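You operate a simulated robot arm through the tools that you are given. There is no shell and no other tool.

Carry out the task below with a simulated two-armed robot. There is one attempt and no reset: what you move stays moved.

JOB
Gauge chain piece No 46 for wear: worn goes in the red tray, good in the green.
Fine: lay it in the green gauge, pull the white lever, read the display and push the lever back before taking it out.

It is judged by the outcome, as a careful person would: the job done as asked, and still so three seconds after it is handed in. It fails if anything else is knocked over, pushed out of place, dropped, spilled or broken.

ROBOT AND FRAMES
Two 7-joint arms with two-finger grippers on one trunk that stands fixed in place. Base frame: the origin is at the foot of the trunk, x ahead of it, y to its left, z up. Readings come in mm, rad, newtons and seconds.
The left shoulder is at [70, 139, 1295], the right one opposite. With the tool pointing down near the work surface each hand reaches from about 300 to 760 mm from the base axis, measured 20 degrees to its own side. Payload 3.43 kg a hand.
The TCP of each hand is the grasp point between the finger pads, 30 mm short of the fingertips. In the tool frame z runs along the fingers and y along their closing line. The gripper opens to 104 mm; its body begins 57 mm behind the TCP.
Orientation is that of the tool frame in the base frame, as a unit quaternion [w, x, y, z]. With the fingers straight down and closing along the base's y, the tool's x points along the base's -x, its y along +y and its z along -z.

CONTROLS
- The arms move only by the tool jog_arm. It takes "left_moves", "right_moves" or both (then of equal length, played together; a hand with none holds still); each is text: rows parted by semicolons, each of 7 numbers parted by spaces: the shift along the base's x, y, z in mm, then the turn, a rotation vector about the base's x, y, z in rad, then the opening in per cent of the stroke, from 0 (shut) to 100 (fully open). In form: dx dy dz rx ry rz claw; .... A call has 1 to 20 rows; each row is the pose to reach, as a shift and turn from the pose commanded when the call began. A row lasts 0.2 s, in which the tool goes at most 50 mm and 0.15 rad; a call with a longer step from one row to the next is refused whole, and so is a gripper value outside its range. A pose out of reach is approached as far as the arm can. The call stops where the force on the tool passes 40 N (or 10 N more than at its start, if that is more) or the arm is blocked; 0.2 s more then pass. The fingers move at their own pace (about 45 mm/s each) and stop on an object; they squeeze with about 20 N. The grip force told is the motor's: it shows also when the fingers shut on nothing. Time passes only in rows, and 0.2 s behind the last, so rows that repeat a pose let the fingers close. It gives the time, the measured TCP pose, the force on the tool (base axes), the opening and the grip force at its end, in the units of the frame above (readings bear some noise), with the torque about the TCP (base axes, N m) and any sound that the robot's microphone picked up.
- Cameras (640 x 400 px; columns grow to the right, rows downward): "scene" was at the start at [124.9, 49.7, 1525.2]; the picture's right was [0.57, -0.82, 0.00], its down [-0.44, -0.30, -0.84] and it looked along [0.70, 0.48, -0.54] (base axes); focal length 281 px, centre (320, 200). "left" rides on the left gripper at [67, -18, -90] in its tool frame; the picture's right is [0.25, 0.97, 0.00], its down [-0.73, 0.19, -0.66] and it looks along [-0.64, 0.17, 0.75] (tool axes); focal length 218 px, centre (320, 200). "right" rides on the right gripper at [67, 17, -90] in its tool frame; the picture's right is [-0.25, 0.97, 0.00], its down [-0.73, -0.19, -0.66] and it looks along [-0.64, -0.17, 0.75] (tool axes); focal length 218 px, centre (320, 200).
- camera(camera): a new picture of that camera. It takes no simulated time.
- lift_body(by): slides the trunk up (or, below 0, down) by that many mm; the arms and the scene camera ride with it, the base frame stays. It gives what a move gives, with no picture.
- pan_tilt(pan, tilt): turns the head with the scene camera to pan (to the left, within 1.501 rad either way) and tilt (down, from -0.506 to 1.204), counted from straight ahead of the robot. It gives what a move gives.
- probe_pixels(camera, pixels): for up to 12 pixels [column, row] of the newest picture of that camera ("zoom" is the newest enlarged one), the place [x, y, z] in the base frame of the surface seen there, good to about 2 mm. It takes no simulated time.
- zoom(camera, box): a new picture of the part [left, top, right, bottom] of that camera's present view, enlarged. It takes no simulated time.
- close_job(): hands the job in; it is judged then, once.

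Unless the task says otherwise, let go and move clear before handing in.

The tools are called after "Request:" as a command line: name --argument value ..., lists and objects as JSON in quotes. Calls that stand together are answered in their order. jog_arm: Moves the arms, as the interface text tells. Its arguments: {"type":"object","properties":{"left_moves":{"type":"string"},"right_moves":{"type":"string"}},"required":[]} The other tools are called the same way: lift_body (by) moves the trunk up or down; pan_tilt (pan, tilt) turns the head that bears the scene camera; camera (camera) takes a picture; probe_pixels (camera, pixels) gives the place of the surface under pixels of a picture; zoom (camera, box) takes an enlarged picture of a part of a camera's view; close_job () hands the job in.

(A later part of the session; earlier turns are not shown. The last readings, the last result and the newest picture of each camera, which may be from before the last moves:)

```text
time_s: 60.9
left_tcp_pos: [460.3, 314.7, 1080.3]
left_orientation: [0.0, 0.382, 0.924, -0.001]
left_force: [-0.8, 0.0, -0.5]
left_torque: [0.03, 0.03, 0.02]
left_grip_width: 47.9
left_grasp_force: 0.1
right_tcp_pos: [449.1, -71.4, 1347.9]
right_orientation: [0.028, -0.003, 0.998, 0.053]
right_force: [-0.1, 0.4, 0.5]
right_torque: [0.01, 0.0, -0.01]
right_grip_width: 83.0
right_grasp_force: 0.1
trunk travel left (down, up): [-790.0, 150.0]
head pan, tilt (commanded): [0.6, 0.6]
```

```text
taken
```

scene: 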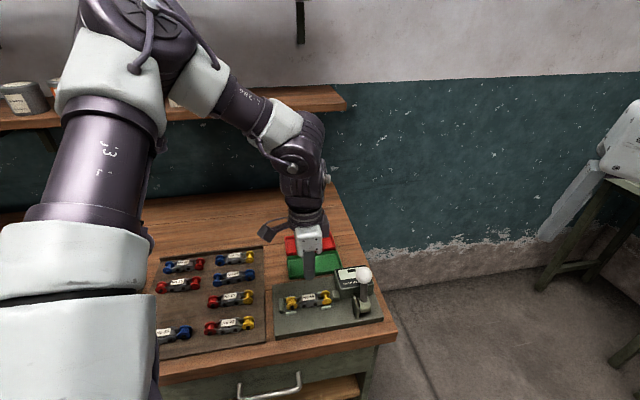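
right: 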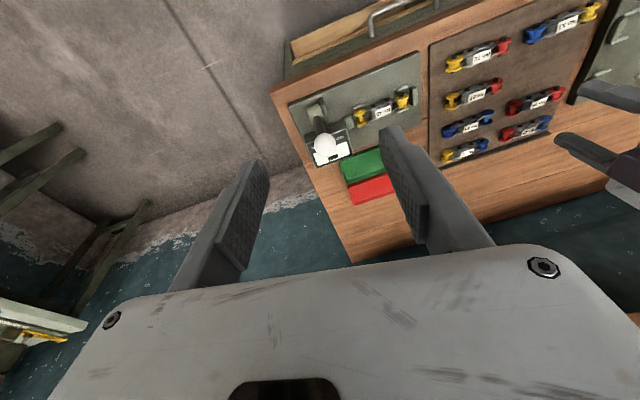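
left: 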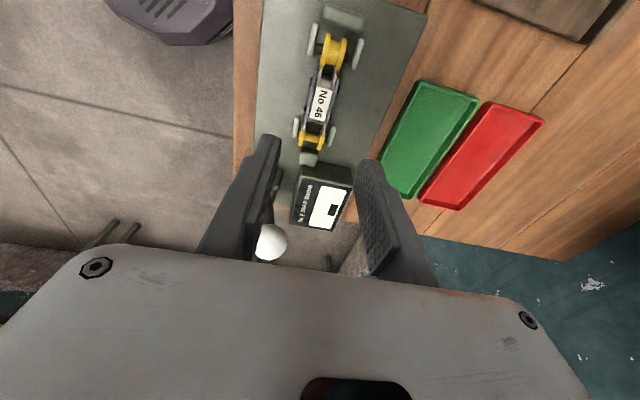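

The hand is above No 46 again. I'll probe the piece's spools and label for the grasp centre.

Request:
probe_pixels --camera "left" --pixels '[[319, 104], [326, 50], [346, 55], [302, 139], [325, 145], [336, 54], [313, 142], [345, 18], [308, 158]]'

Request:
zoom --camera "left" --box '[260, 0, 400, 180]'

```text
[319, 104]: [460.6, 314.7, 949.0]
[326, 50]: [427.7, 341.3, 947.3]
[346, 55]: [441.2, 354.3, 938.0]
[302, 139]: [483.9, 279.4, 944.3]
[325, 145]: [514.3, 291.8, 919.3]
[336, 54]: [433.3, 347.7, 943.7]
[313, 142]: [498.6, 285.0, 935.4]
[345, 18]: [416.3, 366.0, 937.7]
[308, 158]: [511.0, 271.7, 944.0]
```

```text
2.22 times, centred on (330, 90) of left
```

zoom: 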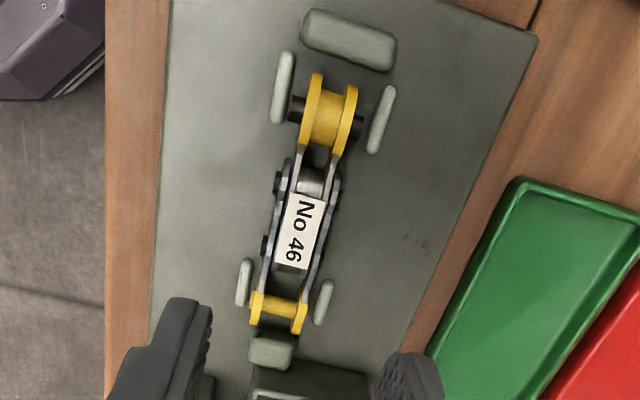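

The piece centre is at about (460.7,316.4). I'll descend to TCP z≈951 and close on it.

Request:
jog_arm --left_moves "0.4 1.7 -30 0 0 0 46; 0.4 1.7 -60 0 0 0 46; 0.4 1.7 -90 0 0 0 46; 0.4 1.7 -110 0 0 0 46; 0.4 1.7 -122 0 0 0 46; 0.4 1.7 -128.5 0 0 0 46; 0.4 1.7 -128.5 0 0 0 46"

Request:
camera --camera "left"

```text
time_s: 62.5
left_tcp_pos: [461.2, 316.3, 951.1]
left_orientation: [0.0, 0.382, 0.924, -0.001]
left_force: [-1.0, -0.4, -0.4]
left_torque: [-0.02, 0.0, -0.03]
left_grip_width: 47.6
left_grasp_force: 0.0
right_tcp_pos: [448.9, -70.6, 1347.0]
right_orientation: [0.028, -0.002, 0.998, 0.053]
right_force: [0.3, 0.1, 0.1]
right_torque: [0.02, 0.02, 0.01]
right_grip_width: 83.4
right_grasp_force: 0.0
trunk travel left (down, up): [-790.0, 150.0]
head pan, tilt (commanded): [0.6, 0.6]
```

```text
taken
```

left: 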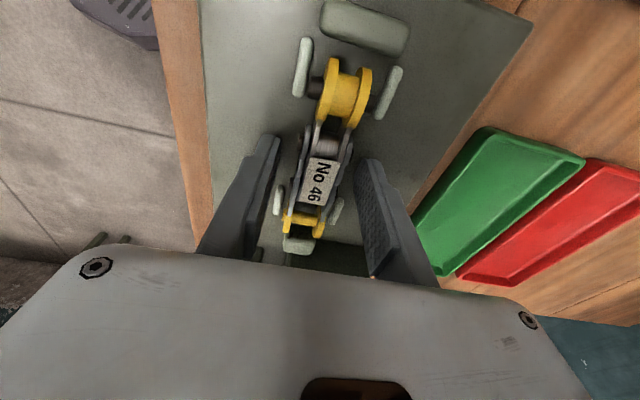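

The piece is between the open fingers with no contact force. I'll close on it, let the grip build and lift straight up.

Request:
jog_arm --left_moves "0 0 0 0 0 0 30; 0 0 0 0 0 0 20; 0 0 0 0 0 0 10; 0 0 0 0 0 0 5; 0 0 0 0 0 0 5; 0 0 5 0 0 0 5; 0 0 15 0 0 0 5; 0 0 30 0 0 0 5; 0 0 60 0 0 0 5; 0 0 90 0 0 0 5; 0 0 90 0 0 0 5"

Request:
camera --camera "left"

Request:
camera --camera "scene"

```text
time_s: 64.9
left_tcp_pos: [461.4, 317.7, 1042.1]
left_orientation: [-0.001, 0.381, 0.924, -0.002]
left_force: [0.7, -0.6, -1.3]
left_torque: [0.02, -0.03, 0.01]
left_grip_width: 29.9
left_grasp_force: 19.9
right_tcp_pos: [450.4, -70.6, 1347.8]
right_orientation: [0.027, -0.003, 0.998, 0.053]
right_force: [-0.2, -0.6, 0.2]
right_torque: [0.04, 0.02, 0.0]
right_grip_width: 82.9
right_grasp_force: 0.2
trunk travel left (down, up): [-790.0, 150.0]
head pan, tilt (commanded): [0.6, 0.6]
```

```text
taken
```

left: 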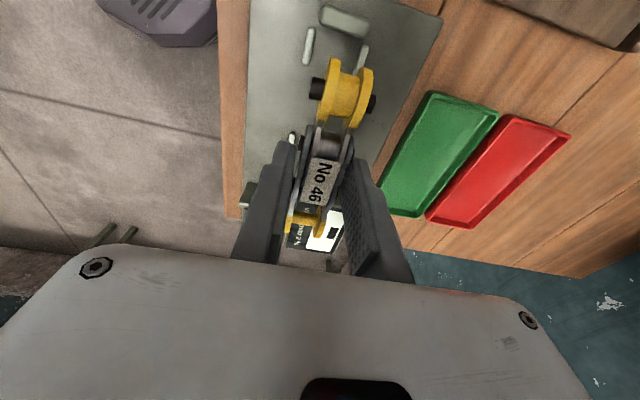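

```text
taken
```

scene: 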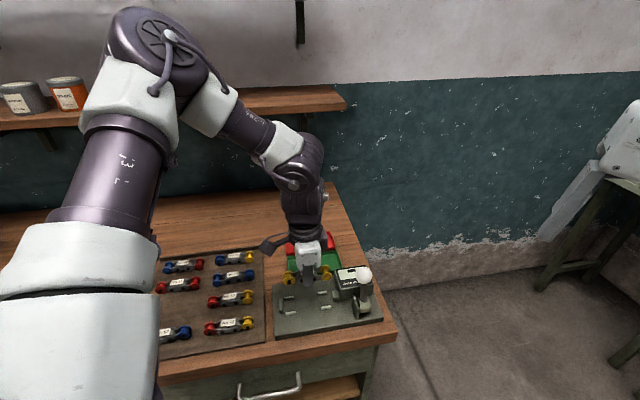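

No 46 is lifted from the gauge. I'll probe the red tray's rim and floor in the left view to place it.

Request:
probe_pixels --camera "left" --pixels '[[512, 118], [567, 136], [466, 226], [430, 216], [500, 170], [520, 130], [550, 140], [460, 215], [440, 210], [440, 155], [497, 108], [345, 88]]'

Request:
zoom --camera "left" --box '[380, 80, 600, 240]'

```text
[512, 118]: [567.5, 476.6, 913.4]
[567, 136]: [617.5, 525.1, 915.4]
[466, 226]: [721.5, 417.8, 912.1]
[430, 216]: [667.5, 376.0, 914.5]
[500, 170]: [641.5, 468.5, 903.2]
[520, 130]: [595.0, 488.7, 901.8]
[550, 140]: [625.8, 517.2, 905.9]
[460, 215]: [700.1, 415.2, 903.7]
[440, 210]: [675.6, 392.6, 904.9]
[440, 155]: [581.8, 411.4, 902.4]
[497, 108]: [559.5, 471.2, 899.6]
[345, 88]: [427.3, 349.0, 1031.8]
```

```text
2.50 times, centred on (490, 160) of left
```

zoom: 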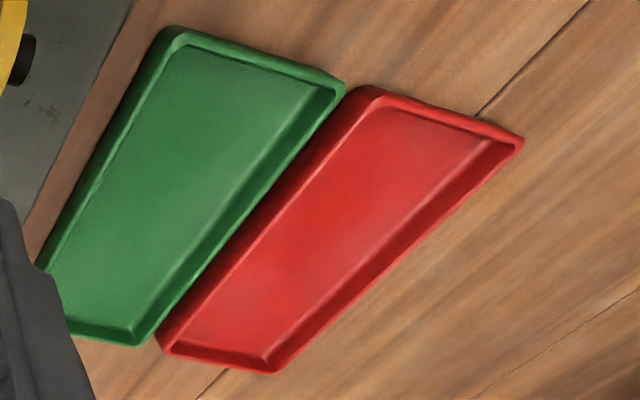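

The red tray's outer rim spans about 150×72 mm, with its rim at z≈914 and floor at z≈903, so finger room is tight across its width. I'll look closely at the fingertips to measure their thickness.

Request:
zoom --camera "left" --box '[220, 120, 420, 290]'

Request:
zoom --camera "scene" --box '[270, 215, 380, 325]'

```text
2.35 times, centred on (320, 205) of left
```

zoom: 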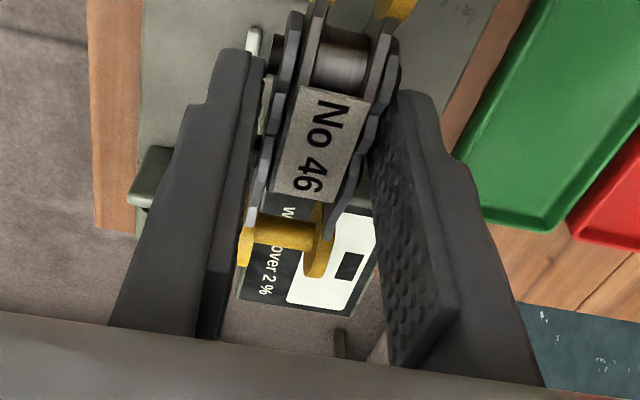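

```text
3.64 times, centred on (325, 270) of scene
```

zoom: 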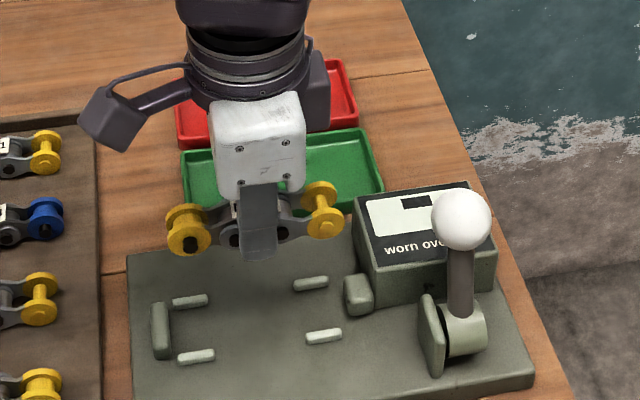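

The tips are about 11 mm thick, so at this grip depth they'd nearly touch the tray walls. I'll set the piece back in the gauge pocket and regrip about 7 mm higher, so the tips stay at rim level when I lay it in the tray.

Request:
jog_arm --left_moves "0 0 -30 0 0 0 5; 0 0 -60 0 0 0 5; 0 0 -78 0 0 0 5; 0 0 -86 0 0 0 5; 0 0 -90 0 0 0 5; 0 0 -90 0 0 0 5; 0 0 -90 0 0 0 30; 0 0 -90 0 0 0 46; 0 0 -90 0 0 0 46"

Request:
zoom --camera "scene" --box '[270, 245, 380, 335]'

Request:
camera --camera "left"

```text
time_s: 66.9
left_tcp_pos: [459.4, 316.4, 952.5]
left_orientation: [0.0, 0.382, 0.924, -0.002]
left_force: [-0.2, 0.3, 0.6]
left_torque: [0.03, 0.0, 0.01]
left_grip_width: 47.7
left_grasp_force: 0.0
right_tcp_pos: [448.2, -71.2, 1348.6]
right_orientation: [0.027, -0.003, 0.998, 0.053]
right_force: [0.0, 0.0, 0.7]
right_torque: [-0.02, 0.03, -0.04]
right_grip_width: 83.4
right_grasp_force: 0.1
trunk travel left (down, up): [-790.0, 150.0]
head pan, tilt (commanded): [0.6, 0.6]
```

```text
4.44 times, centred on (325, 290) of scene
```

zoom: 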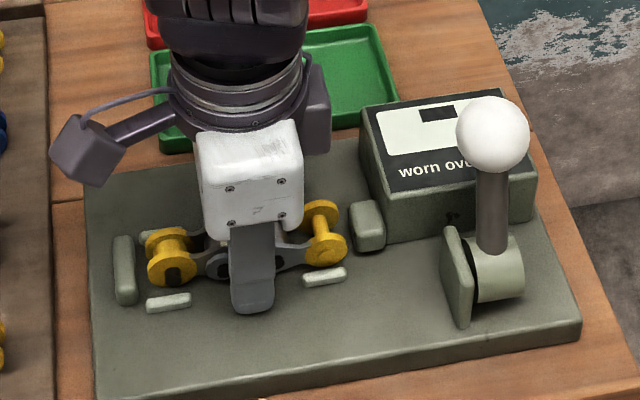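

```text
taken
```

left: 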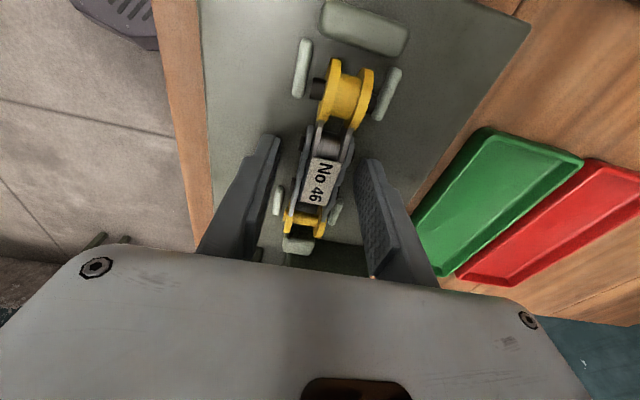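

The piece is back in the pocket between the rails. I'll raise 6.5 mm, close and lift.

Request:
jog_arm --left_moves "0 0 3 0 0 0 46; 0 0 6 0 0 0 46; 0 0 6 0 0 0 30; 0 0 6 0 0 0 20; 0 0 6 0 0 0 10; 0 0 6 0 0 0 5; 0 0 6 0 0 0 5; 0 0 6 0 0 0 5"

Request:
jog_arm --left_moves "0 0 5 0 0 0 5; 0 0 12 0 0 0 5; 0 0 25 0 0 0 5; 0 0 50 0 0 0 5; 0 0 80 0 0 0 5; 0 0 110 0 0 0 5; 0 0 110 0 0 0 5"

Request:
camera --camera "left"

Request:
zoom --camera "scene" --box '[270, 205, 380, 325]'

```text
time_s: 68.7
left_tcp_pos: [459.8, 317.0, 958.7]
left_orientation: [0.0, 0.382, 0.924, -0.002]
left_force: [0.7, -0.7, 0.3]
left_torque: [-0.07, -0.1, 0.0]
left_grip_width: 29.7
left_grasp_force: 20.1
right_tcp_pos: [449.1, -71.6, 1347.5]
right_orientation: [0.027, -0.002, 0.998, 0.053]
right_force: [0.9, 0.7, -0.8]
right_torque: [0.01, -0.03, -0.01]
right_grip_width: 83.2
right_grasp_force: 0.0
trunk travel left (down, up): [-790.0, 150.0]
head pan, tilt (commanded): [0.6, 0.6]
```

```text
time_s: 70.3
left_tcp_pos: [460.9, 315.2, 1070.1]
left_orientation: [-0.002, 0.382, 0.924, -0.003]
left_force: [0.0, 0.1, -1.6]
left_torque: [0.01, -0.01, -0.04]
left_grip_width: 29.8
left_grasp_force: 19.8
right_tcp_pos: [449.5, -70.8, 1348.9]
right_orientation: [0.027, -0.002, 0.998, 0.052]
right_force: [-0.4, -0.1, 0.3]
right_torque: [0.04, 0.03, 0.02]
right_grip_width: 83.0
right_grasp_force: 0.2
trunk travel left (down, up): [-790.0, 150.0]
head pan, tilt (commanded): [0.6, 0.6]
```

```text
taken
```

left: 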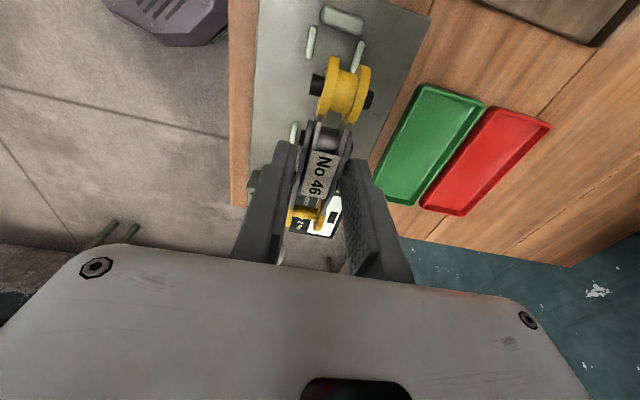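

```text
3.33 times, centred on (325, 265) of scene
```

zoom: 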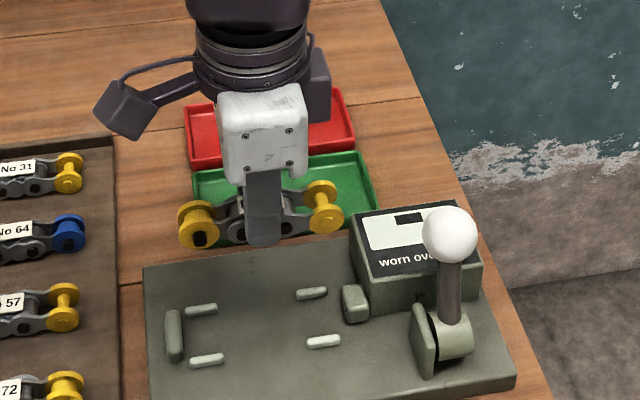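

The piece is held level and the tips are clear of the rails. I'll carry it to above the red tray, near its centre, at about (636,452).

Request:
jog_arm --left_moves "25 20 0 0 0 0 5; 50 39 0 0 0 0 5; 75 59 0 0 0 0 5; 100 78 0 0 0 0 5; 125 98 0 0 0 0 5; 150 118 0 0 0 0 5; 175 137 0 0 0 0 5; 175 137 0 0 0 0 5"

Request:
camera --camera "left"

Request:
camera --camera "scene"

```text
time_s: 72.1
left_tcp_pos: [596.5, 446.9, 1070.0]
left_orientation: [0.0, 0.382, 0.924, -0.002]
left_force: [0.5, -0.3, -2.8]
left_torque: [-0.02, -0.02, -0.01]
left_grip_width: 29.7
left_grasp_force: 19.9
left hand out of reach, approached as far as the arm can: row 6, 7, 8
right_tcp_pos: [449.9, -70.3, 1348.0]
right_orientation: [0.027, -0.002, 0.998, 0.053]
right_force: [1.1, -0.1, 0.7]
right_torque: [-0.01, 0.03, 0.0]
right_grip_width: 83.3
right_grasp_force: 0.0
trunk travel left (down, up): [-790.0, 150.0]
head pan, tilt (commanded): [0.6, 0.6]
```

```text
taken
```

left: 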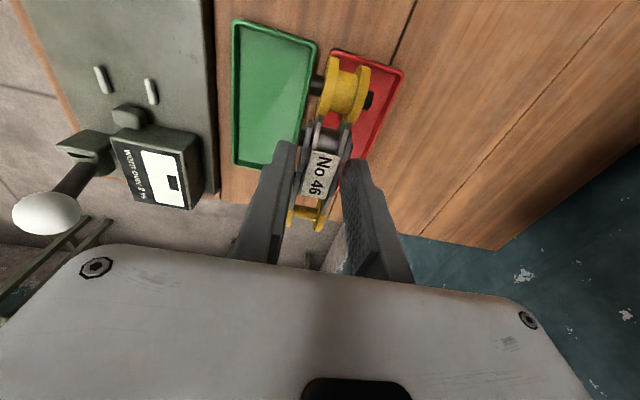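

```text
taken
```

scene: 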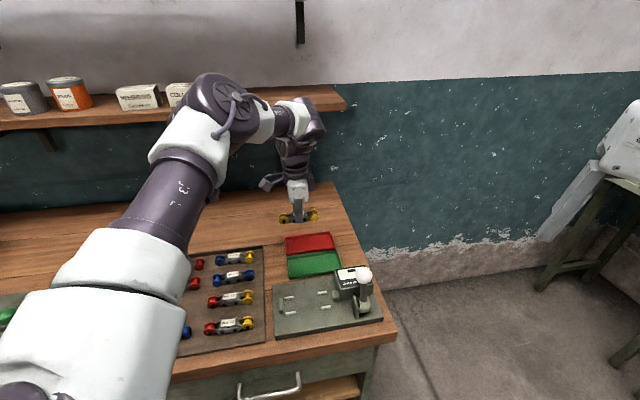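

The reach ran out at (596,447), short of the tray. I'll probe where the elbow and wrist are relative to the shelf before adjusting the trunk.

Request:
probe_pixels --camera "scene" --pixels '[[215, 95], [250, 120], [290, 115], [300, 135], [298, 165], [298, 190], [310, 105], [330, 100], [195, 95], [140, 95]]'

Request:
zoom --camera "scene" --box '[130, 50, 380, 290]'

```text
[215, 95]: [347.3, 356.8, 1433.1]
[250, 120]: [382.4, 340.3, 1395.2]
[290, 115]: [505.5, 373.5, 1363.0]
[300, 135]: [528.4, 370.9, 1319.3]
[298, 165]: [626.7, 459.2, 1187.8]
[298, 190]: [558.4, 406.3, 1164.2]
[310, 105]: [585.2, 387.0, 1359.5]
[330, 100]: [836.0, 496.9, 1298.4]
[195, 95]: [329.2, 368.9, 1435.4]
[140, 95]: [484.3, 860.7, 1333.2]
```

```text
1.67 times, centred on (255, 170) of scene
```

zoom: 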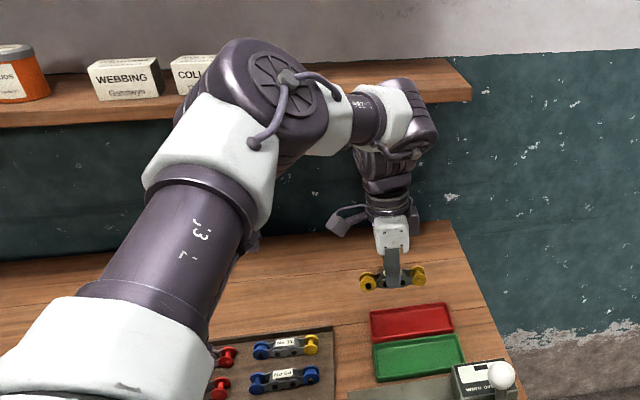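

The elbow is still bent, so the limit is probably wrist pitch; it wants the shoulder higher relative to the hand. I'll raise the trunk 100 mm and then come down and out towards the tray.

Request:
lift_body --by 100

Request:
jog_arm --left_moves "0 0 -30 0 0 0 5; 0 0 -60 0 0 0 5; 0 0 -90 0 0 0 5; 0 0 -120 0 0 0 5; 10 2 -150 0 0 0 5; 20 3 -170 0 0 0 5; 30 5 -180 0 0 0 5; 40 6 -180 0 0 0 5; 40 6 -180 0 0 0 5"

Request:
camera --camera "left"

Request:
camera --camera "scene"

```text
time_s: 73.4
left_tcp_pos: [596.4, 447.2, 1170.4]
left_orientation: [0.0, 0.382, 0.924, -0.002]
left_force: [0.0, -0.4, -2.8]
left_torque: [-0.02, -0.01, 0.0]
left_grip_width: 29.8
left_grasp_force: 20.0
right_tcp_pos: [447.6, -71.8, 1447.5]
right_orientation: [0.028, -0.002, 0.998, 0.053]
right_force: [0.5, 0.3, -0.5]
right_torque: [0.02, 0.03, -0.03]
right_grip_width: 83.2
right_grasp_force: 0.1
trunk travel left (down, up): [-890.0, 50.0]
head pan, tilt (commanded): [0.6, 0.6]
```

```text
time_s: 75.4
left_tcp_pos: [554.2, 444.1, 1072.5]
left_orientation: [0.001, 0.383, 0.924, -0.002]
left_force: [0.0, -0.1, -1.9]
left_torque: [0.05, -0.01, 0.01]
left_grip_width: 29.5
left_grasp_force: 20.2
left hand out of reach, approached as far as the arm can: row 1, 2, 3, 4, 5, 6, 7, 8, 9
right_tcp_pos: [449.3, -70.7, 1446.8]
right_orientation: [0.026, -0.003, 0.998, 0.054]
right_force: [-0.5, 0.7, -0.4]
right_torque: [0.02, 0.02, -0.04]
right_grip_width: 82.9
right_grasp_force: 0.0
trunk travel left (down, up): [-890.0, 50.0]
head pan, tilt (commanded): [0.6, 0.6]
```

```text
taken
```

left: 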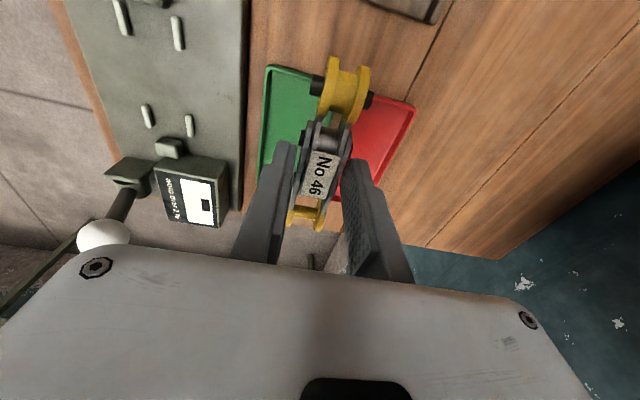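

```text
taken
```

scene: 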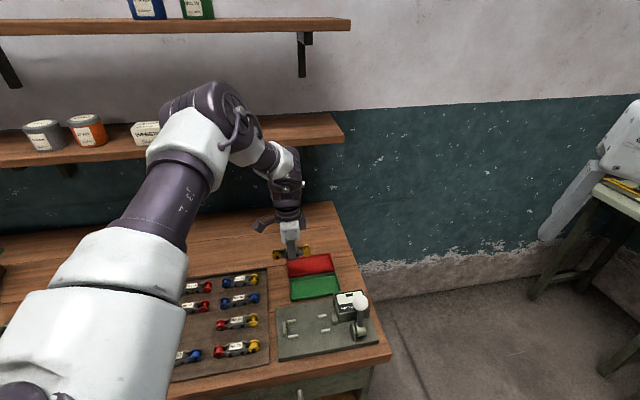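

Raising made it worse, so the trunk should go lower relative to the work. I'll first raise the left hand, and check what's near the right arm before lowering the trunk.

Request:
jog_arm --left_moves "0 0 40 0 0 0 5; 0 0 80 0 0 0 5; 0 0 120 0 0 0 5; 0 0 160 0 0 0 5; 0 0 200 0 0 0 5; 0 0 200 0 0 0 5"

Request:
pan_tilt --pan 0.0 --tilt 0.7

Request:
camera --camera "scene"

```text
time_s: 76.8
left_tcp_pos: [554.0, 443.4, 1269.6]
left_orientation: [0.0, 0.381, 0.924, -0.002]
left_force: [-0.1, 0.9, -2.1]
left_torque: [-0.02, -0.01, 0.02]
left_grip_width: 29.7
left_grasp_force: 20.3
right_tcp_pos: [450.6, -70.8, 1447.7]
right_orientation: [0.027, -0.002, 0.998, 0.054]
right_force: [0.2, -1.1, -1.1]
right_torque: [-0.02, 0.02, 0.0]
right_grip_width: 83.5
right_grasp_force: 0.0
trunk travel left (down, up): [-890.0, 50.0]
head pan, tilt (commanded): [0.6, 0.6]
```

```text
time_s: 77.8
left_tcp_pos: [553.9, 443.1, 1271.9]
left_orientation: [0.001, 0.381, 0.924, -0.002]
left_force: [-0.1, -0.2, -1.4]
left_torque: [-0.01, 0.03, 0.01]
left_grip_width: 29.5
left_grasp_force: 20.3
right_tcp_pos: [449.4, -71.5, 1447.3]
right_orientation: [0.027, -0.003, 0.998, 0.054]
right_force: [0.0, 0.5, 0.6]
right_torque: [-0.01, 0.0, -0.03]
right_grip_width: 83.2
right_grasp_force: 0.1
trunk travel left (down, up): [-890.0, 50.0]
head pan, tilt (commanded): [0.0, 0.7]
```

```text
taken
```

scene: 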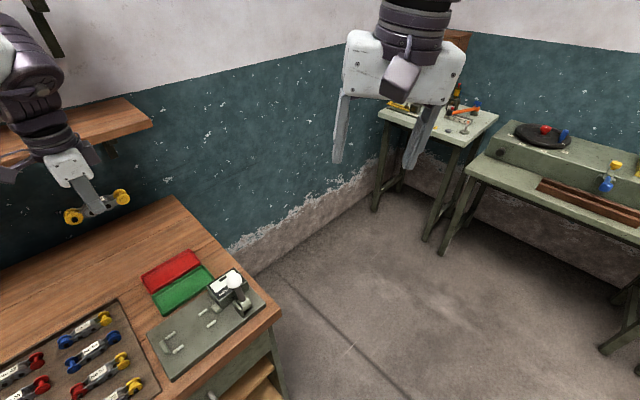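

Request:
probe_pixels --camera "scene" --pixels '[[440, 130], [385, 118], [500, 165], [480, 180], [620, 150], [330, 230], [170, 270], [280, 310], [100, 203], [340, 155]]'

```text
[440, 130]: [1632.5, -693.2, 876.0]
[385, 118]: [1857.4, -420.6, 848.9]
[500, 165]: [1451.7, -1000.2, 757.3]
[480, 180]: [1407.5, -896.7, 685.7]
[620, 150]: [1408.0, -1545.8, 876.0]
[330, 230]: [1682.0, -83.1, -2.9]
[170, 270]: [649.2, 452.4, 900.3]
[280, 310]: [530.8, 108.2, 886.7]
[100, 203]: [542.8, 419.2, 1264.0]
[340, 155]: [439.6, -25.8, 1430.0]
```

Nothing else is near the right arm; the other tables are over a metre away. I'll lower the trunk 150 mm and test the reach over the tray.

Request:
lift_body --by -150

Request:
jog_arm --left_moves "20 4 0 0 0 0 5; 40 7 0 0 0 0 5; 60 9 0 0 0 0 5; 82 9 0 0 0 0 5; 82 9 0 0 0 0 5"

Request:
pan_tilt --pan 0.6 --tilt 0.5

Request:
camera --camera "scene"

```text
time_s: 79.6
left_tcp_pos: [555.0, 443.6, 1119.2]
left_orientation: [0.001, 0.383, 0.924, -0.002]
left_force: [-1.4, -0.9, -2.2]
left_torque: [0.01, -0.01, 0.01]
left_grip_width: 29.7
left_grasp_force: 20.4
right_tcp_pos: [447.7, -70.9, 1297.4]
right_orientation: [0.027, -0.002, 0.998, 0.053]
right_force: [0.6, -1.2, -0.3]
right_torque: [-0.02, -0.03, 0.02]
right_grip_width: 83.2
right_grasp_force: 0.0
trunk travel left (down, up): [-740.0, 200.0]
head pan, tilt (commanded): [0.0, 0.7]
```

```text
time_s: 80.8
left_tcp_pos: [582.7, 448.9, 1107.8]
left_orientation: [0.001, 0.382, 0.924, -0.001]
left_force: [-0.5, -0.8, -2.4]
left_torque: [0.01, -0.01, 0.01]
left_grip_width: 29.9
left_grasp_force: 20.5
left hand out of reach, approached as far as the arm can: row 2, 3, 4, 5
right_tcp_pos: [449.5, -70.7, 1296.8]
right_orientation: [0.028, -0.002, 0.998, 0.053]
right_force: [0.1, -0.7, 0.5]
right_torque: [0.0, -0.02, 0.04]
right_grip_width: 83.3
right_grasp_force: 0.1
trunk travel left (down, up): [-740.0, 200.0]
head pan, tilt (commanded): [0.0, 0.7]
```

```text
time_s: 81.8
left_tcp_pos: [581.8, 448.2, 1108.0]
left_orientation: [0.001, 0.382, 0.924, -0.002]
left_force: [0.5, 0.0, -2.0]
left_torque: [0.0, -0.02, -0.02]
left_grip_width: 29.8
left_grasp_force: 20.0
right_tcp_pos: [450.4, -71.2, 1297.3]
right_orientation: [0.027, -0.003, 0.998, 0.054]
right_force: [-0.3, -0.4, 0.0]
right_torque: [-0.02, -0.02, 0.0]
right_grip_width: 83.3
right_grasp_force: 0.1
trunk travel left (down, up): [-740.0, 200.0]
head pan, tilt (commanded): [0.6, 0.499]
```

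```text
taken
```

scene: 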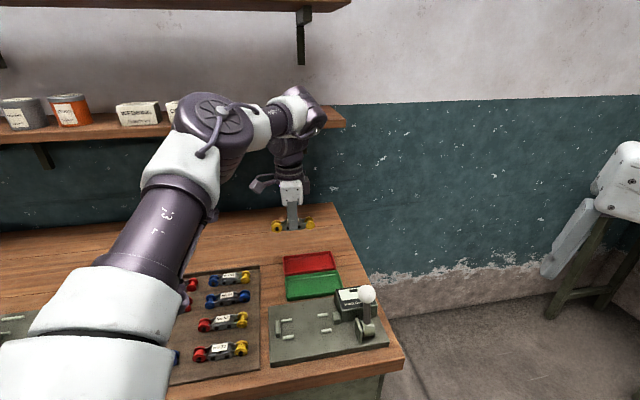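

With the tool vertical, the reach envelope stops about 30 mm short of the tray middle. A small outward tilt of about 11° about the piece's long axis should bring the tray into reach, so I'll try that while still well above it.

Request:
jog_arm --left_moves "0 0 -25 0.035 -0.035 0 5; 0 0 -50 0.07 -0.07 0 5; 0 0 -75 0.106 -0.106 0 5; 0 0 -98 0.1414 -0.1414 0 5; 14 1 -98 0.1414 -0.1414 0 5; 28 2 -98 0.1414 -0.1414 0 5; 42 3 -98 0.1414 -0.1414 0 5; 53 3 -98 0.1414 -0.1414 0 5; 53 3 -98 0.1414 -0.1414 0 5"

Request:
camera --camera "left"

Request:
camera --camera "scene"

```text
time_s: 83.8
left_tcp_pos: [628.6, 451.6, 1011.0]
left_orientation: [0.04, 0.38, 0.92, 0.09]
left_force: [0.4, -0.8, -2.6]
left_torque: [-0.03, -0.01, 0.0]
left_grip_width: 29.6
left_grasp_force: 20.2
left hand out of reach, approached as far as the arm can: row 8, 9
right_tcp_pos: [449.1, -72.6, 1298.9]
right_orientation: [0.027, -0.002, 0.998, 0.054]
right_force: [-0.3, -0.3, -0.2]
right_torque: [0.0, 0.0, -0.02]
right_grip_width: 83.2
right_grasp_force: 0.0
trunk travel left (down, up): [-740.0, 200.0]
head pan, tilt (commanded): [0.6, 0.499]
```

```text
taken
```

left: 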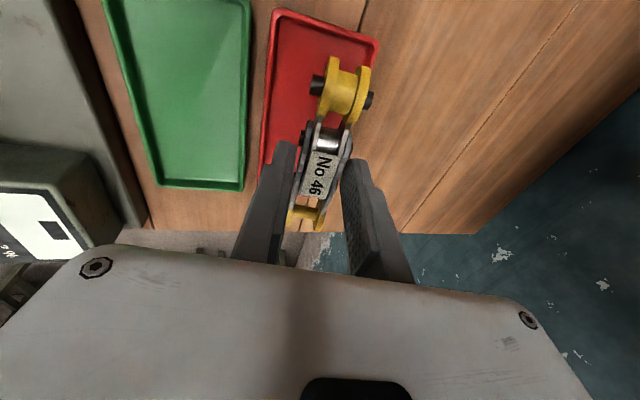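

```text
taken
```

scene: 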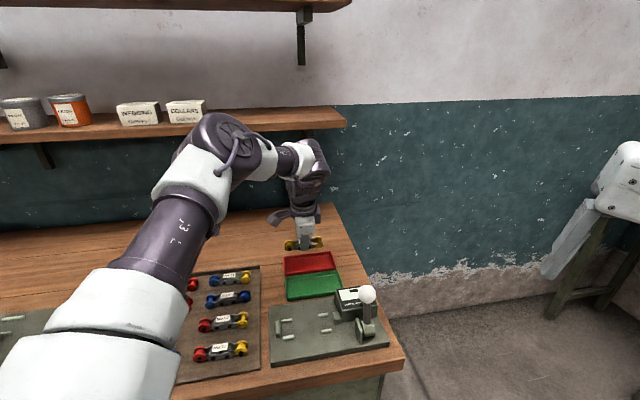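

The tilt works: the hand reached (629,452) with the piece over the red tray. Lowering the trunk will then lower the piece straight down. I'll probe the tray's edges and the piece in this view for the final offset.

Request:
probe_pixels --camera "left" --pixels '[[281, 12], [377, 44], [264, 175], [300, 60], [285, 30], [350, 50], [272, 150], [341, 90], [325, 85], [362, 92], [303, 215], [320, 165]]'

Request:
zoom --camera "left" --box '[230, 0, 430, 240]'

Request:
zoom --camera "scene" --box '[260, 190, 370, 310]'

```text
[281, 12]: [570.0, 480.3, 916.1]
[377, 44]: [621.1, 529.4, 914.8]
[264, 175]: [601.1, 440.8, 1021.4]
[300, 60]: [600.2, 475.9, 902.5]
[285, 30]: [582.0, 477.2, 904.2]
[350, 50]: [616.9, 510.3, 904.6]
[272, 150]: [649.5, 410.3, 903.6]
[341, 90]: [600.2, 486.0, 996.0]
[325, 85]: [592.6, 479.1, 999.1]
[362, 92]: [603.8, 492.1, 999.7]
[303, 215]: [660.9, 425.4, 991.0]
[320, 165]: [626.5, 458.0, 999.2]
```

```text
1.67 times, centred on (330, 120) of left
```

zoom: 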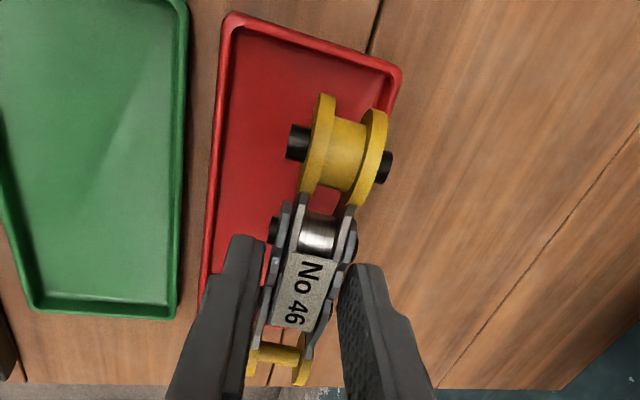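

```text
3.33 times, centred on (315, 250) of scene
```

zoom: 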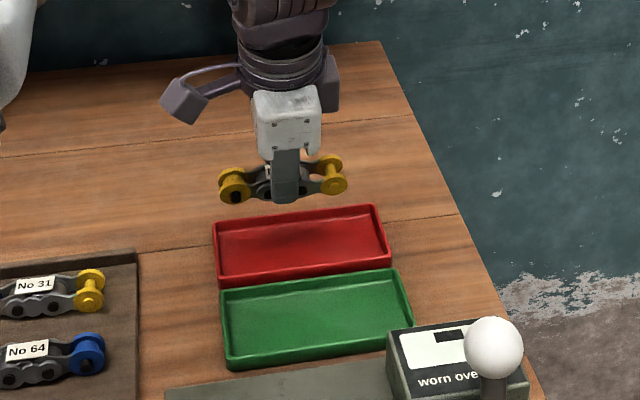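

The piece needs to go about 13 mm further along the tray and a couple of mm back. I'll raise slightly to the arm's best reach height, add a little tilt and shift over.

Request:
jog_arm --left_moves "0 0 25 0 0 0 5; 0 0 45 0.01 -0.01 0 5; 6 -4 45 0.02 -0.02 0 5; 11.5 -7.5 45 0.025 -0.025 0 5; 11.5 -7.5 45 0.025 -0.025 0 5"

Request:
camera --camera "left"

```text
time_s: 85.0
left_tcp_pos: [638.0, 444.2, 1056.9]
left_orientation: [0.047, 0.379, 0.918, 0.106]
left_force: [-0.5, 0.7, -1.5]
left_torque: [0.0, 0.06, 0.0]
left_grip_width: 29.6
left_grasp_force: 20.2
right_tcp_pos: [448.0, -71.6, 1297.2]
right_orientation: [0.027, -0.002, 0.998, 0.054]
right_force: [-1.3, -0.6, -0.5]
right_torque: [0.06, -0.02, -0.02]
right_grip_width: 83.3
right_grasp_force: 0.1
trunk travel left (down, up): [-740.0, 200.0]
head pan, tilt (commanded): [0.6, 0.499]
```

```text
taken
```

left: 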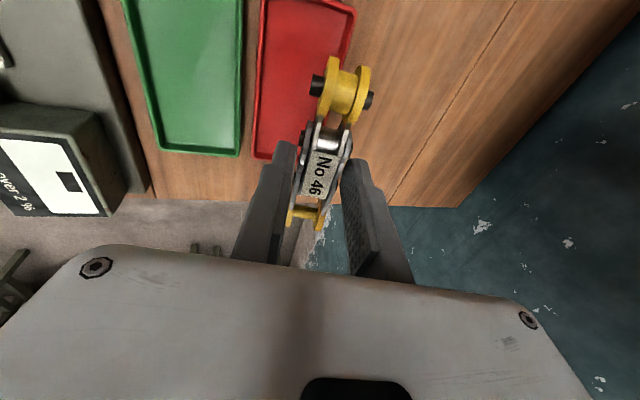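

It reached (638,444) with no reach limit. Now I'll lower the trunk 75 mm, which brings the piece to about 25 mm above the rim, and check alignment.

Request:
lift_body --by -75

Request:
camera --camera "left"

Request:
camera --camera "scene"

```text
time_s: 86.1
left_tcp_pos: [638.9, 444.5, 980.6]
left_orientation: [0.046, 0.38, 0.918, 0.107]
left_force: [0.3, 0.2, -2.7]
left_torque: [0.01, -0.03, -0.04]
left_grip_width: 29.5
left_grasp_force: 20.0
right_tcp_pos: [449.3, -70.4, 1223.6]
right_orientation: [0.028, -0.003, 0.998, 0.053]
right_force: [-0.4, -0.2, -0.4]
right_torque: [0.02, -0.01, -0.01]
right_grip_width: 83.3
right_grasp_force: 0.0
trunk travel left (down, up): [-665.0, 275.0]
head pan, tilt (commanded): [0.6, 0.499]
```

```text
taken
```

left: 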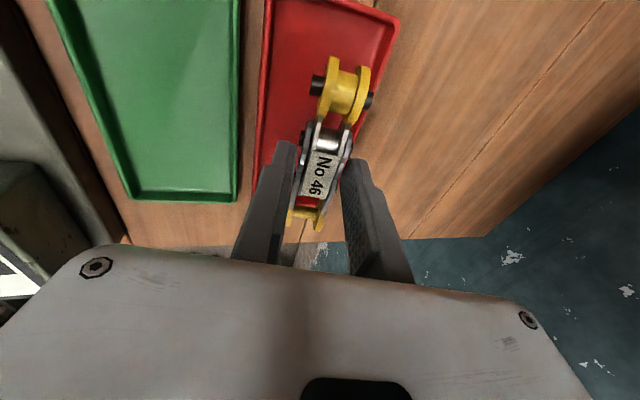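

```text
taken
```

scene: 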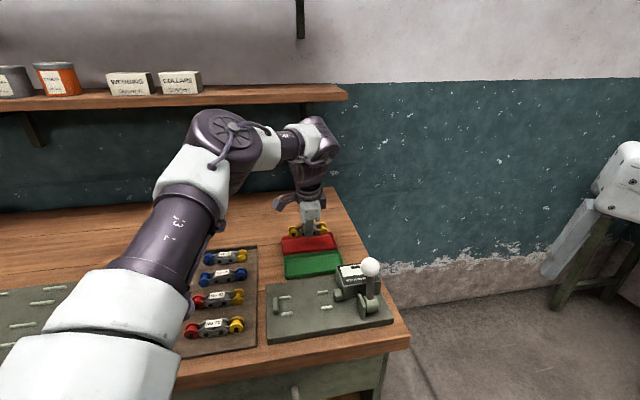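

Request:
zoom --camera "scene" --box '[260, 180, 370, 300]'

Request:
probe_pixels --camera "zoom" --pixels '[[68, 195], [232, 195], [78, 248], [250, 225], [110, 170], [215, 160], [150, 225], [120, 185], [205, 175], [160, 190]]'

Request:
probe_pixels --camera "left" --pixels '[[398, 20], [268, 20], [259, 165], [300, 40], [341, 92], [325, 85], [362, 92], [303, 215], [290, 215], [320, 218], [320, 165], [385, 60]]'

```text
3.33 times, centred on (315, 240) of scene
```

zoom: 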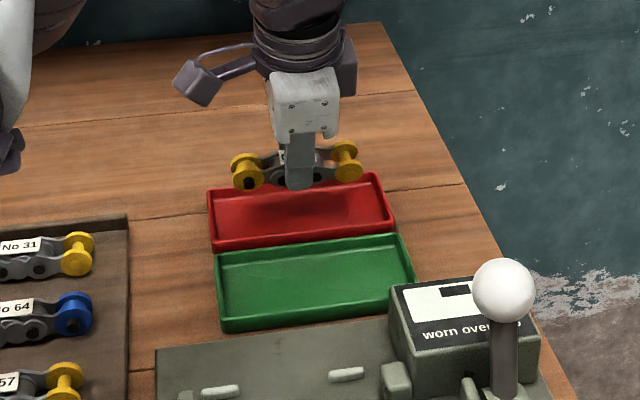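

```text
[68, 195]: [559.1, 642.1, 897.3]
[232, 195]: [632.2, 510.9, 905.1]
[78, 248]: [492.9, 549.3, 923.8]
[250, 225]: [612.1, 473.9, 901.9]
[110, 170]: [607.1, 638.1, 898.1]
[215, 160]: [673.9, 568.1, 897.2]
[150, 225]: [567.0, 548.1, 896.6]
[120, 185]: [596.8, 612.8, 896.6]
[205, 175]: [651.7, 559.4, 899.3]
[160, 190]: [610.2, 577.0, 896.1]
```

```text
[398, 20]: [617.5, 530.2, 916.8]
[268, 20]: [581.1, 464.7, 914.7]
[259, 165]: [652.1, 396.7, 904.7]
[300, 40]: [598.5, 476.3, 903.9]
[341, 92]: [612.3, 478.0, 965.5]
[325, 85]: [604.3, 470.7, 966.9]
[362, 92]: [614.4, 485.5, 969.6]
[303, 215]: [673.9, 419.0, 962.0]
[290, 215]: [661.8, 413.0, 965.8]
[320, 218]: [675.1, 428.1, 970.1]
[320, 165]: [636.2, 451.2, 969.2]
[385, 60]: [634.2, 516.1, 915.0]
```

From the hand view the piece (t≈770-776, s≈135) is centred over the tray (t 740-813, s 63-214). I'll cross-check with the scene view using the tray corners at (207,192), (378,175), (213,248) and (393,228).

Request:
probe_pixels --camera "zoom" --pixels '[[208, 193], [378, 176], [214, 248], [392, 227], [247, 183], [350, 173], [240, 157], [343, 146], [300, 215], [299, 188], [235, 172], [360, 170]]'

```text
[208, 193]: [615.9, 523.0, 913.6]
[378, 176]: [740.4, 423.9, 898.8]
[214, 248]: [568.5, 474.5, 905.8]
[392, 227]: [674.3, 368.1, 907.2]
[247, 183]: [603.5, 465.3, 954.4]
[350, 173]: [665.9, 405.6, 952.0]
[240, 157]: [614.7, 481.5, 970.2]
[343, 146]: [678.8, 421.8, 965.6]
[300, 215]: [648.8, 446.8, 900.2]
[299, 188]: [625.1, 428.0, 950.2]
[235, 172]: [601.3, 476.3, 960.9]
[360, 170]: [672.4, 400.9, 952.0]
```

Both views put the piece centred over the red tray. I'll nudge it 4 mm back to give the front finger room, then lower the trunk in small steps.

Request:
jog_arm --left_moves "1.5 1.5 0 0 0 0 5; 2.8 2.8 0 0 0 0 5; 2.8 2.8 0 0 0 0 5"

Request:
lift_body --by -24

Request:
camera --camera "left"

Request:
zoom --camera "scene" --box '[260, 180, 370, 300]'

```text
time_s: 86.9
left_tcp_pos: [641.1, 448.0, 981.3]
left_orientation: [0.048, 0.379, 0.918, 0.107]
left_force: [-0.3, 0.7, -2.7]
left_torque: [0.0, 0.04, -0.02]
left_grip_width: 29.8
left_grasp_force: 19.9
right_tcp_pos: [449.0, -72.1, 1223.1]
right_orientation: [0.027, -0.002, 0.998, 0.053]
right_force: [0.5, 0.4, 0.6]
right_torque: [0.05, -0.01, -0.01]
right_grip_width: 83.2
right_grasp_force: 0.1
trunk travel left (down, up): [-665.0, 275.0]
head pan, tilt (commanded): [0.6, 0.499]
```

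```text
time_s: 87.6
left_tcp_pos: [640.6, 446.5, 957.6]
left_orientation: [0.047, 0.38, 0.917, 0.107]
left_force: [0.8, -0.2, -2.3]
left_torque: [0.0, -0.02, 0.01]
left_grip_width: 29.5
left_grasp_force: 20.8
right_tcp_pos: [449.6, -71.6, 1199.2]
right_orientation: [0.027, -0.002, 0.998, 0.054]
right_force: [-0.1, -0.2, -0.4]
right_torque: [0.0, -0.01, -0.01]
right_grip_width: 83.4
right_grasp_force: 0.1
trunk travel left (down, up): [-641.0, 299.0]
head pan, tilt (commanded): [0.6, 0.499]
```

```text
taken
```

left: 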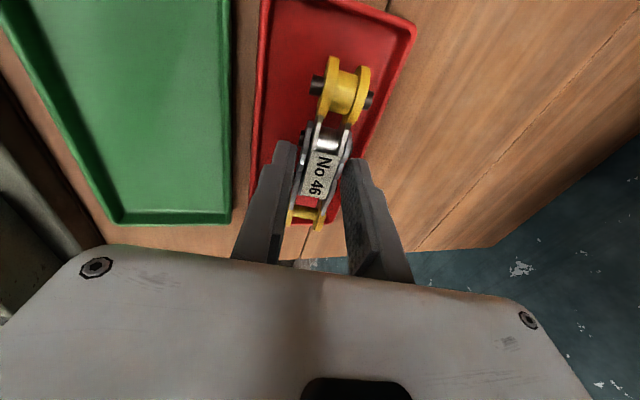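

```text
3.33 times, centred on (315, 240) of scene
```

zoom: 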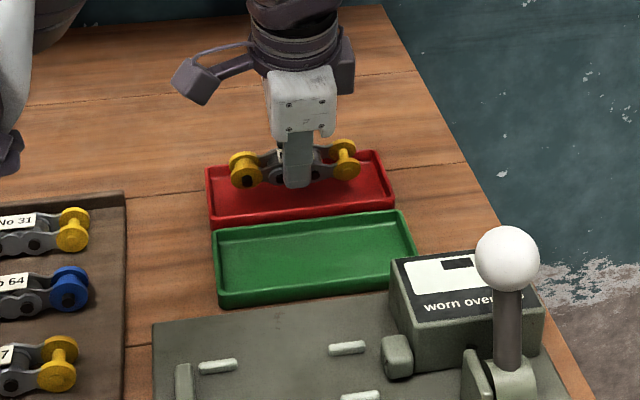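

The piece is inside the tray outline and about 12 mm above the floor. I'll zoom in to check wall clearance, then lower in small steps.

Request:
zoom --camera "scene" --box '[290, 215, 340, 265]'

Request:
zoom --camera "left" --box '[230, 0, 430, 240]'

Request:
lift_body --by -6

```text
8.00 times, centred on (315, 240) of scene
```

zoom: 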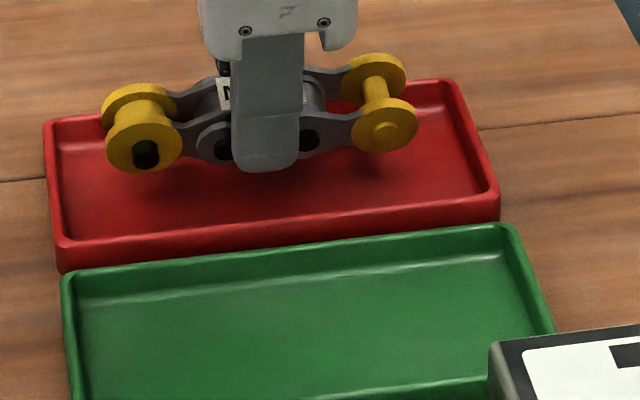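

```text
1.67 times, centred on (330, 120) of left
```

zoom: 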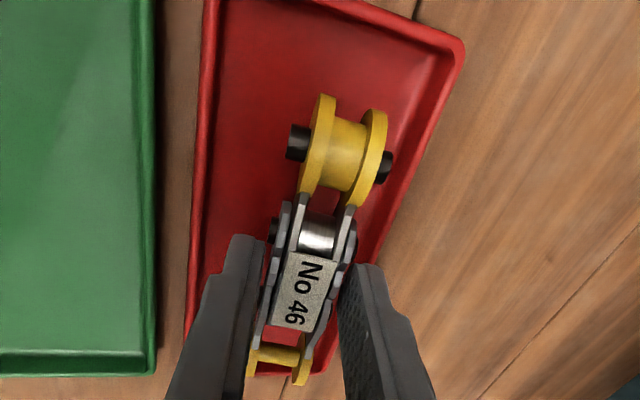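

```text
time_s: 88.2
left_tcp_pos: [641.0, 447.2, 951.8]
left_orientation: [0.048, 0.379, 0.918, 0.108]
left_force: [0.0, -0.2, -2.3]
left_torque: [-0.01, 0.0, 0.0]
left_grip_width: 29.6
left_grasp_force: 20.1
right_tcp_pos: [449.0, -70.9, 1191.8]
right_orientation: [0.027, -0.002, 0.998, 0.053]
right_force: [0.2, 0.0, -1.3]
right_torque: [0.01, 0.0, -0.01]
right_grip_width: 83.4
right_grasp_force: 0.0
trunk travel left (down, up): [-635.0, 305.0]
head pan, tilt (commanded): [0.6, 0.499]
```

Clearances look fine and there is no contact yet at z≈951.8. I'll keep lowering in 2-3 mm steps until the floor is felt.

Request:
lift_body --by -3

Request:
zoom --camera "scene" --box '[290, 215, 340, 265]'

```text
time_s: 88.7
left_tcp_pos: [640.4, 447.5, 948.2]
left_orientation: [0.048, 0.38, 0.917, 0.108]
left_force: [1.0, 0.5, -2.9]
left_torque: [0.0, -0.02, -0.02]
left_grip_width: 29.6
left_grasp_force: 19.7
right_tcp_pos: [449.6, -71.3, 1188.7]
right_orientation: [0.028, -0.003, 0.998, 0.054]
right_force: [-0.5, -0.1, -0.1]
right_torque: [-0.02, -0.05, -0.02]
right_grip_width: 83.5
right_grasp_force: 0.1
trunk travel left (down, up): [-632.0, 308.0]
head pan, tilt (commanded): [0.6, 0.499]
```

```text
8.00 times, centred on (315, 240) of scene
```

zoom: 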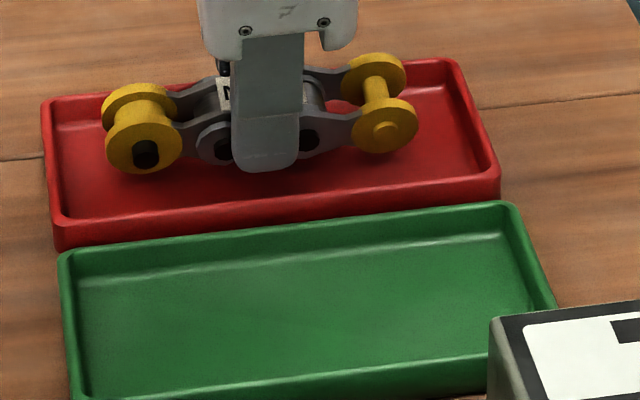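

The front finger has ample room to the front wall. I'll continue down.

Request:
lift_body --by -2

Request:
lift_body --by -2

```text
time_s: 89.2
left_tcp_pos: [640.6, 448.4, 947.2]
left_orientation: [0.048, 0.379, 0.918, 0.107]
left_force: [-1.0, 0.4, -1.0]
left_torque: [-0.01, 0.01, -0.04]
left_grip_width: 29.6
left_grasp_force: 20.7
right_tcp_pos: [449.4, -71.2, 1187.0]
right_orientation: [0.027, -0.003, 0.998, 0.053]
right_force: [-0.9, 0.1, -0.5]
right_torque: [0.01, 0.02, 0.0]
right_grip_width: 83.0
right_grasp_force: 0.0
trunk travel left (down, up): [-630.0, 310.0]
head pan, tilt (commanded): [0.6, 0.499]
```

```text
time_s: 89.7
left_tcp_pos: [639.7, 447.5, 946.1]
left_orientation: [0.049, 0.379, 0.918, 0.107]
left_force: [-0.4, 0.5, 1.2]
left_torque: [0.12, 0.19, 0.03]
left_grip_width: 29.5
left_grasp_force: 19.5
right_tcp_pos: [449.2, -70.8, 1185.7]
right_orientation: [0.026, -0.003, 0.998, 0.053]
right_force: [0.7, 0.1, 1.1]
right_torque: [0.0, -0.02, 0.01]
right_grip_width: 83.1
right_grasp_force: 0.0
trunk travel left (down, up): [-628.0, 312.0]
head pan, tilt (commanded): [0.6, 0.499]
```

The floor contact shows as an upward force change, so the front flanges are on the tray floor. I'll open the fingers in small steps so the piece settles flat.

Request:
jog_arm --left_moves "0 0 0 0 0 0 29; 0 0 0 0 0 0 30; 0 0 0 0 0 0 31; 0 0 0 0 0 0 32; 0 0 0 0 0 0 33; 0 0 0 0 0 0 35; 0 0 0 0 0 0 37; 0 0 0 0 0 0 39; 0 0 0 0 0 0 40; 0 0 0 0 0 0 40"

Request:
zoom --camera "scene" --box '[290, 215, 340, 265]'

Request:
camera --camera "left"

```text
time_s: 91.9
left_tcp_pos: [639.5, 447.4, 944.8]
left_orientation: [0.048, 0.379, 0.918, 0.107]
left_force: [-0.4, 0.2, -0.6]
left_torque: [0.0, -0.01, 0.02]
left_grip_width: 41.6
left_grasp_force: 0.1
right_tcp_pos: [448.9, -71.1, 1186.0]
right_orientation: [0.027, -0.003, 0.998, 0.054]
right_force: [0.1, -0.4, -0.3]
right_torque: [0.02, -0.02, 0.04]
right_grip_width: 83.1
right_grasp_force: 0.1
trunk travel left (down, up): [-628.0, 312.0]
head pan, tilt (commanded): [0.6, 0.499]
```

```text
8.00 times, centred on (315, 240) of scene
```

zoom: 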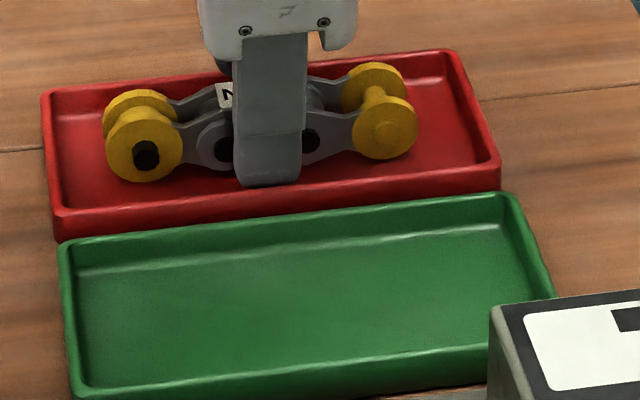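

```text
taken
```

left: 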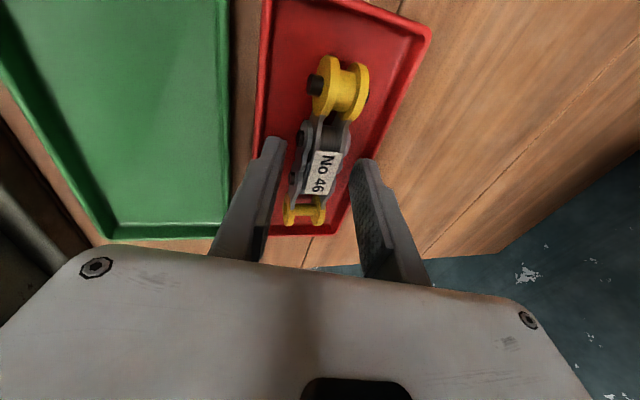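

No 46 lies flat in the red tray and the fingers are clear of it. I'll back out along the tool axis, then rise.

Request:
jog_arm --left_moves "-1.7 -1.7 10 0 0 0 42; -3.3 -3.3 20 0 0 0 44; -6.6 -6.6 39 0 0 0 46; -10 -10 60 0 0 0 46; -20 -15 90 0 0 0 46; -40 -15 120 0 0 0 46; -60 -15 140 -0.05 0.05 0 46; -80 -15 150 -0.1 0.1 0 46; -80 -15 150 -0.1 0.1 0 46"

Request:
camera --camera "scene"

Request:
camera --camera "left"

```text
time_s: 93.9
left_tcp_pos: [559.3, 431.8, 1094.3]
left_orientation: [0.023, 0.383, 0.923, 0.043]
left_force: [0.2, 0.2, 0.1]
left_torque: [0.01, 0.02, -0.01]
left_grip_width: 47.9
left_grasp_force: 0.0
right_tcp_pos: [450.1, -72.7, 1185.3]
right_orientation: [0.027, -0.003, 0.998, 0.053]
right_force: [-0.7, -0.5, -0.1]
right_torque: [-0.01, -0.03, 0.02]
right_grip_width: 83.1
right_grasp_force: 0.0
trunk travel left (down, up): [-628.0, 312.0]
head pan, tilt (commanded): [0.6, 0.499]
```

```text
taken
```

scene: 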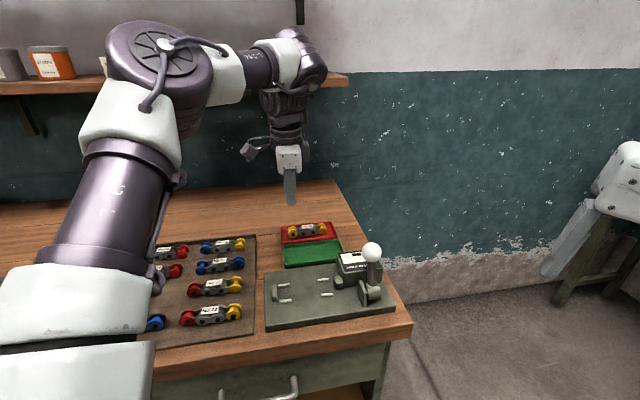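

```text
taken
```

left: 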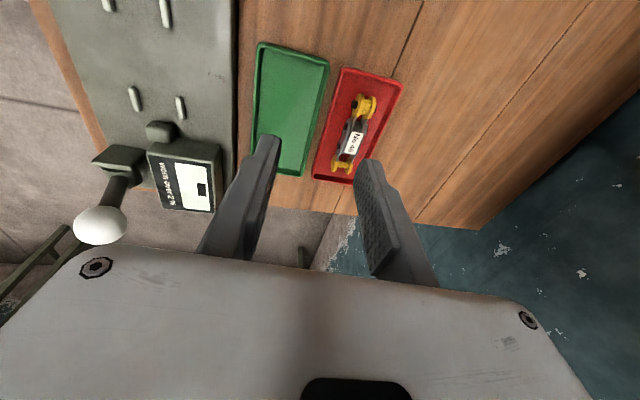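

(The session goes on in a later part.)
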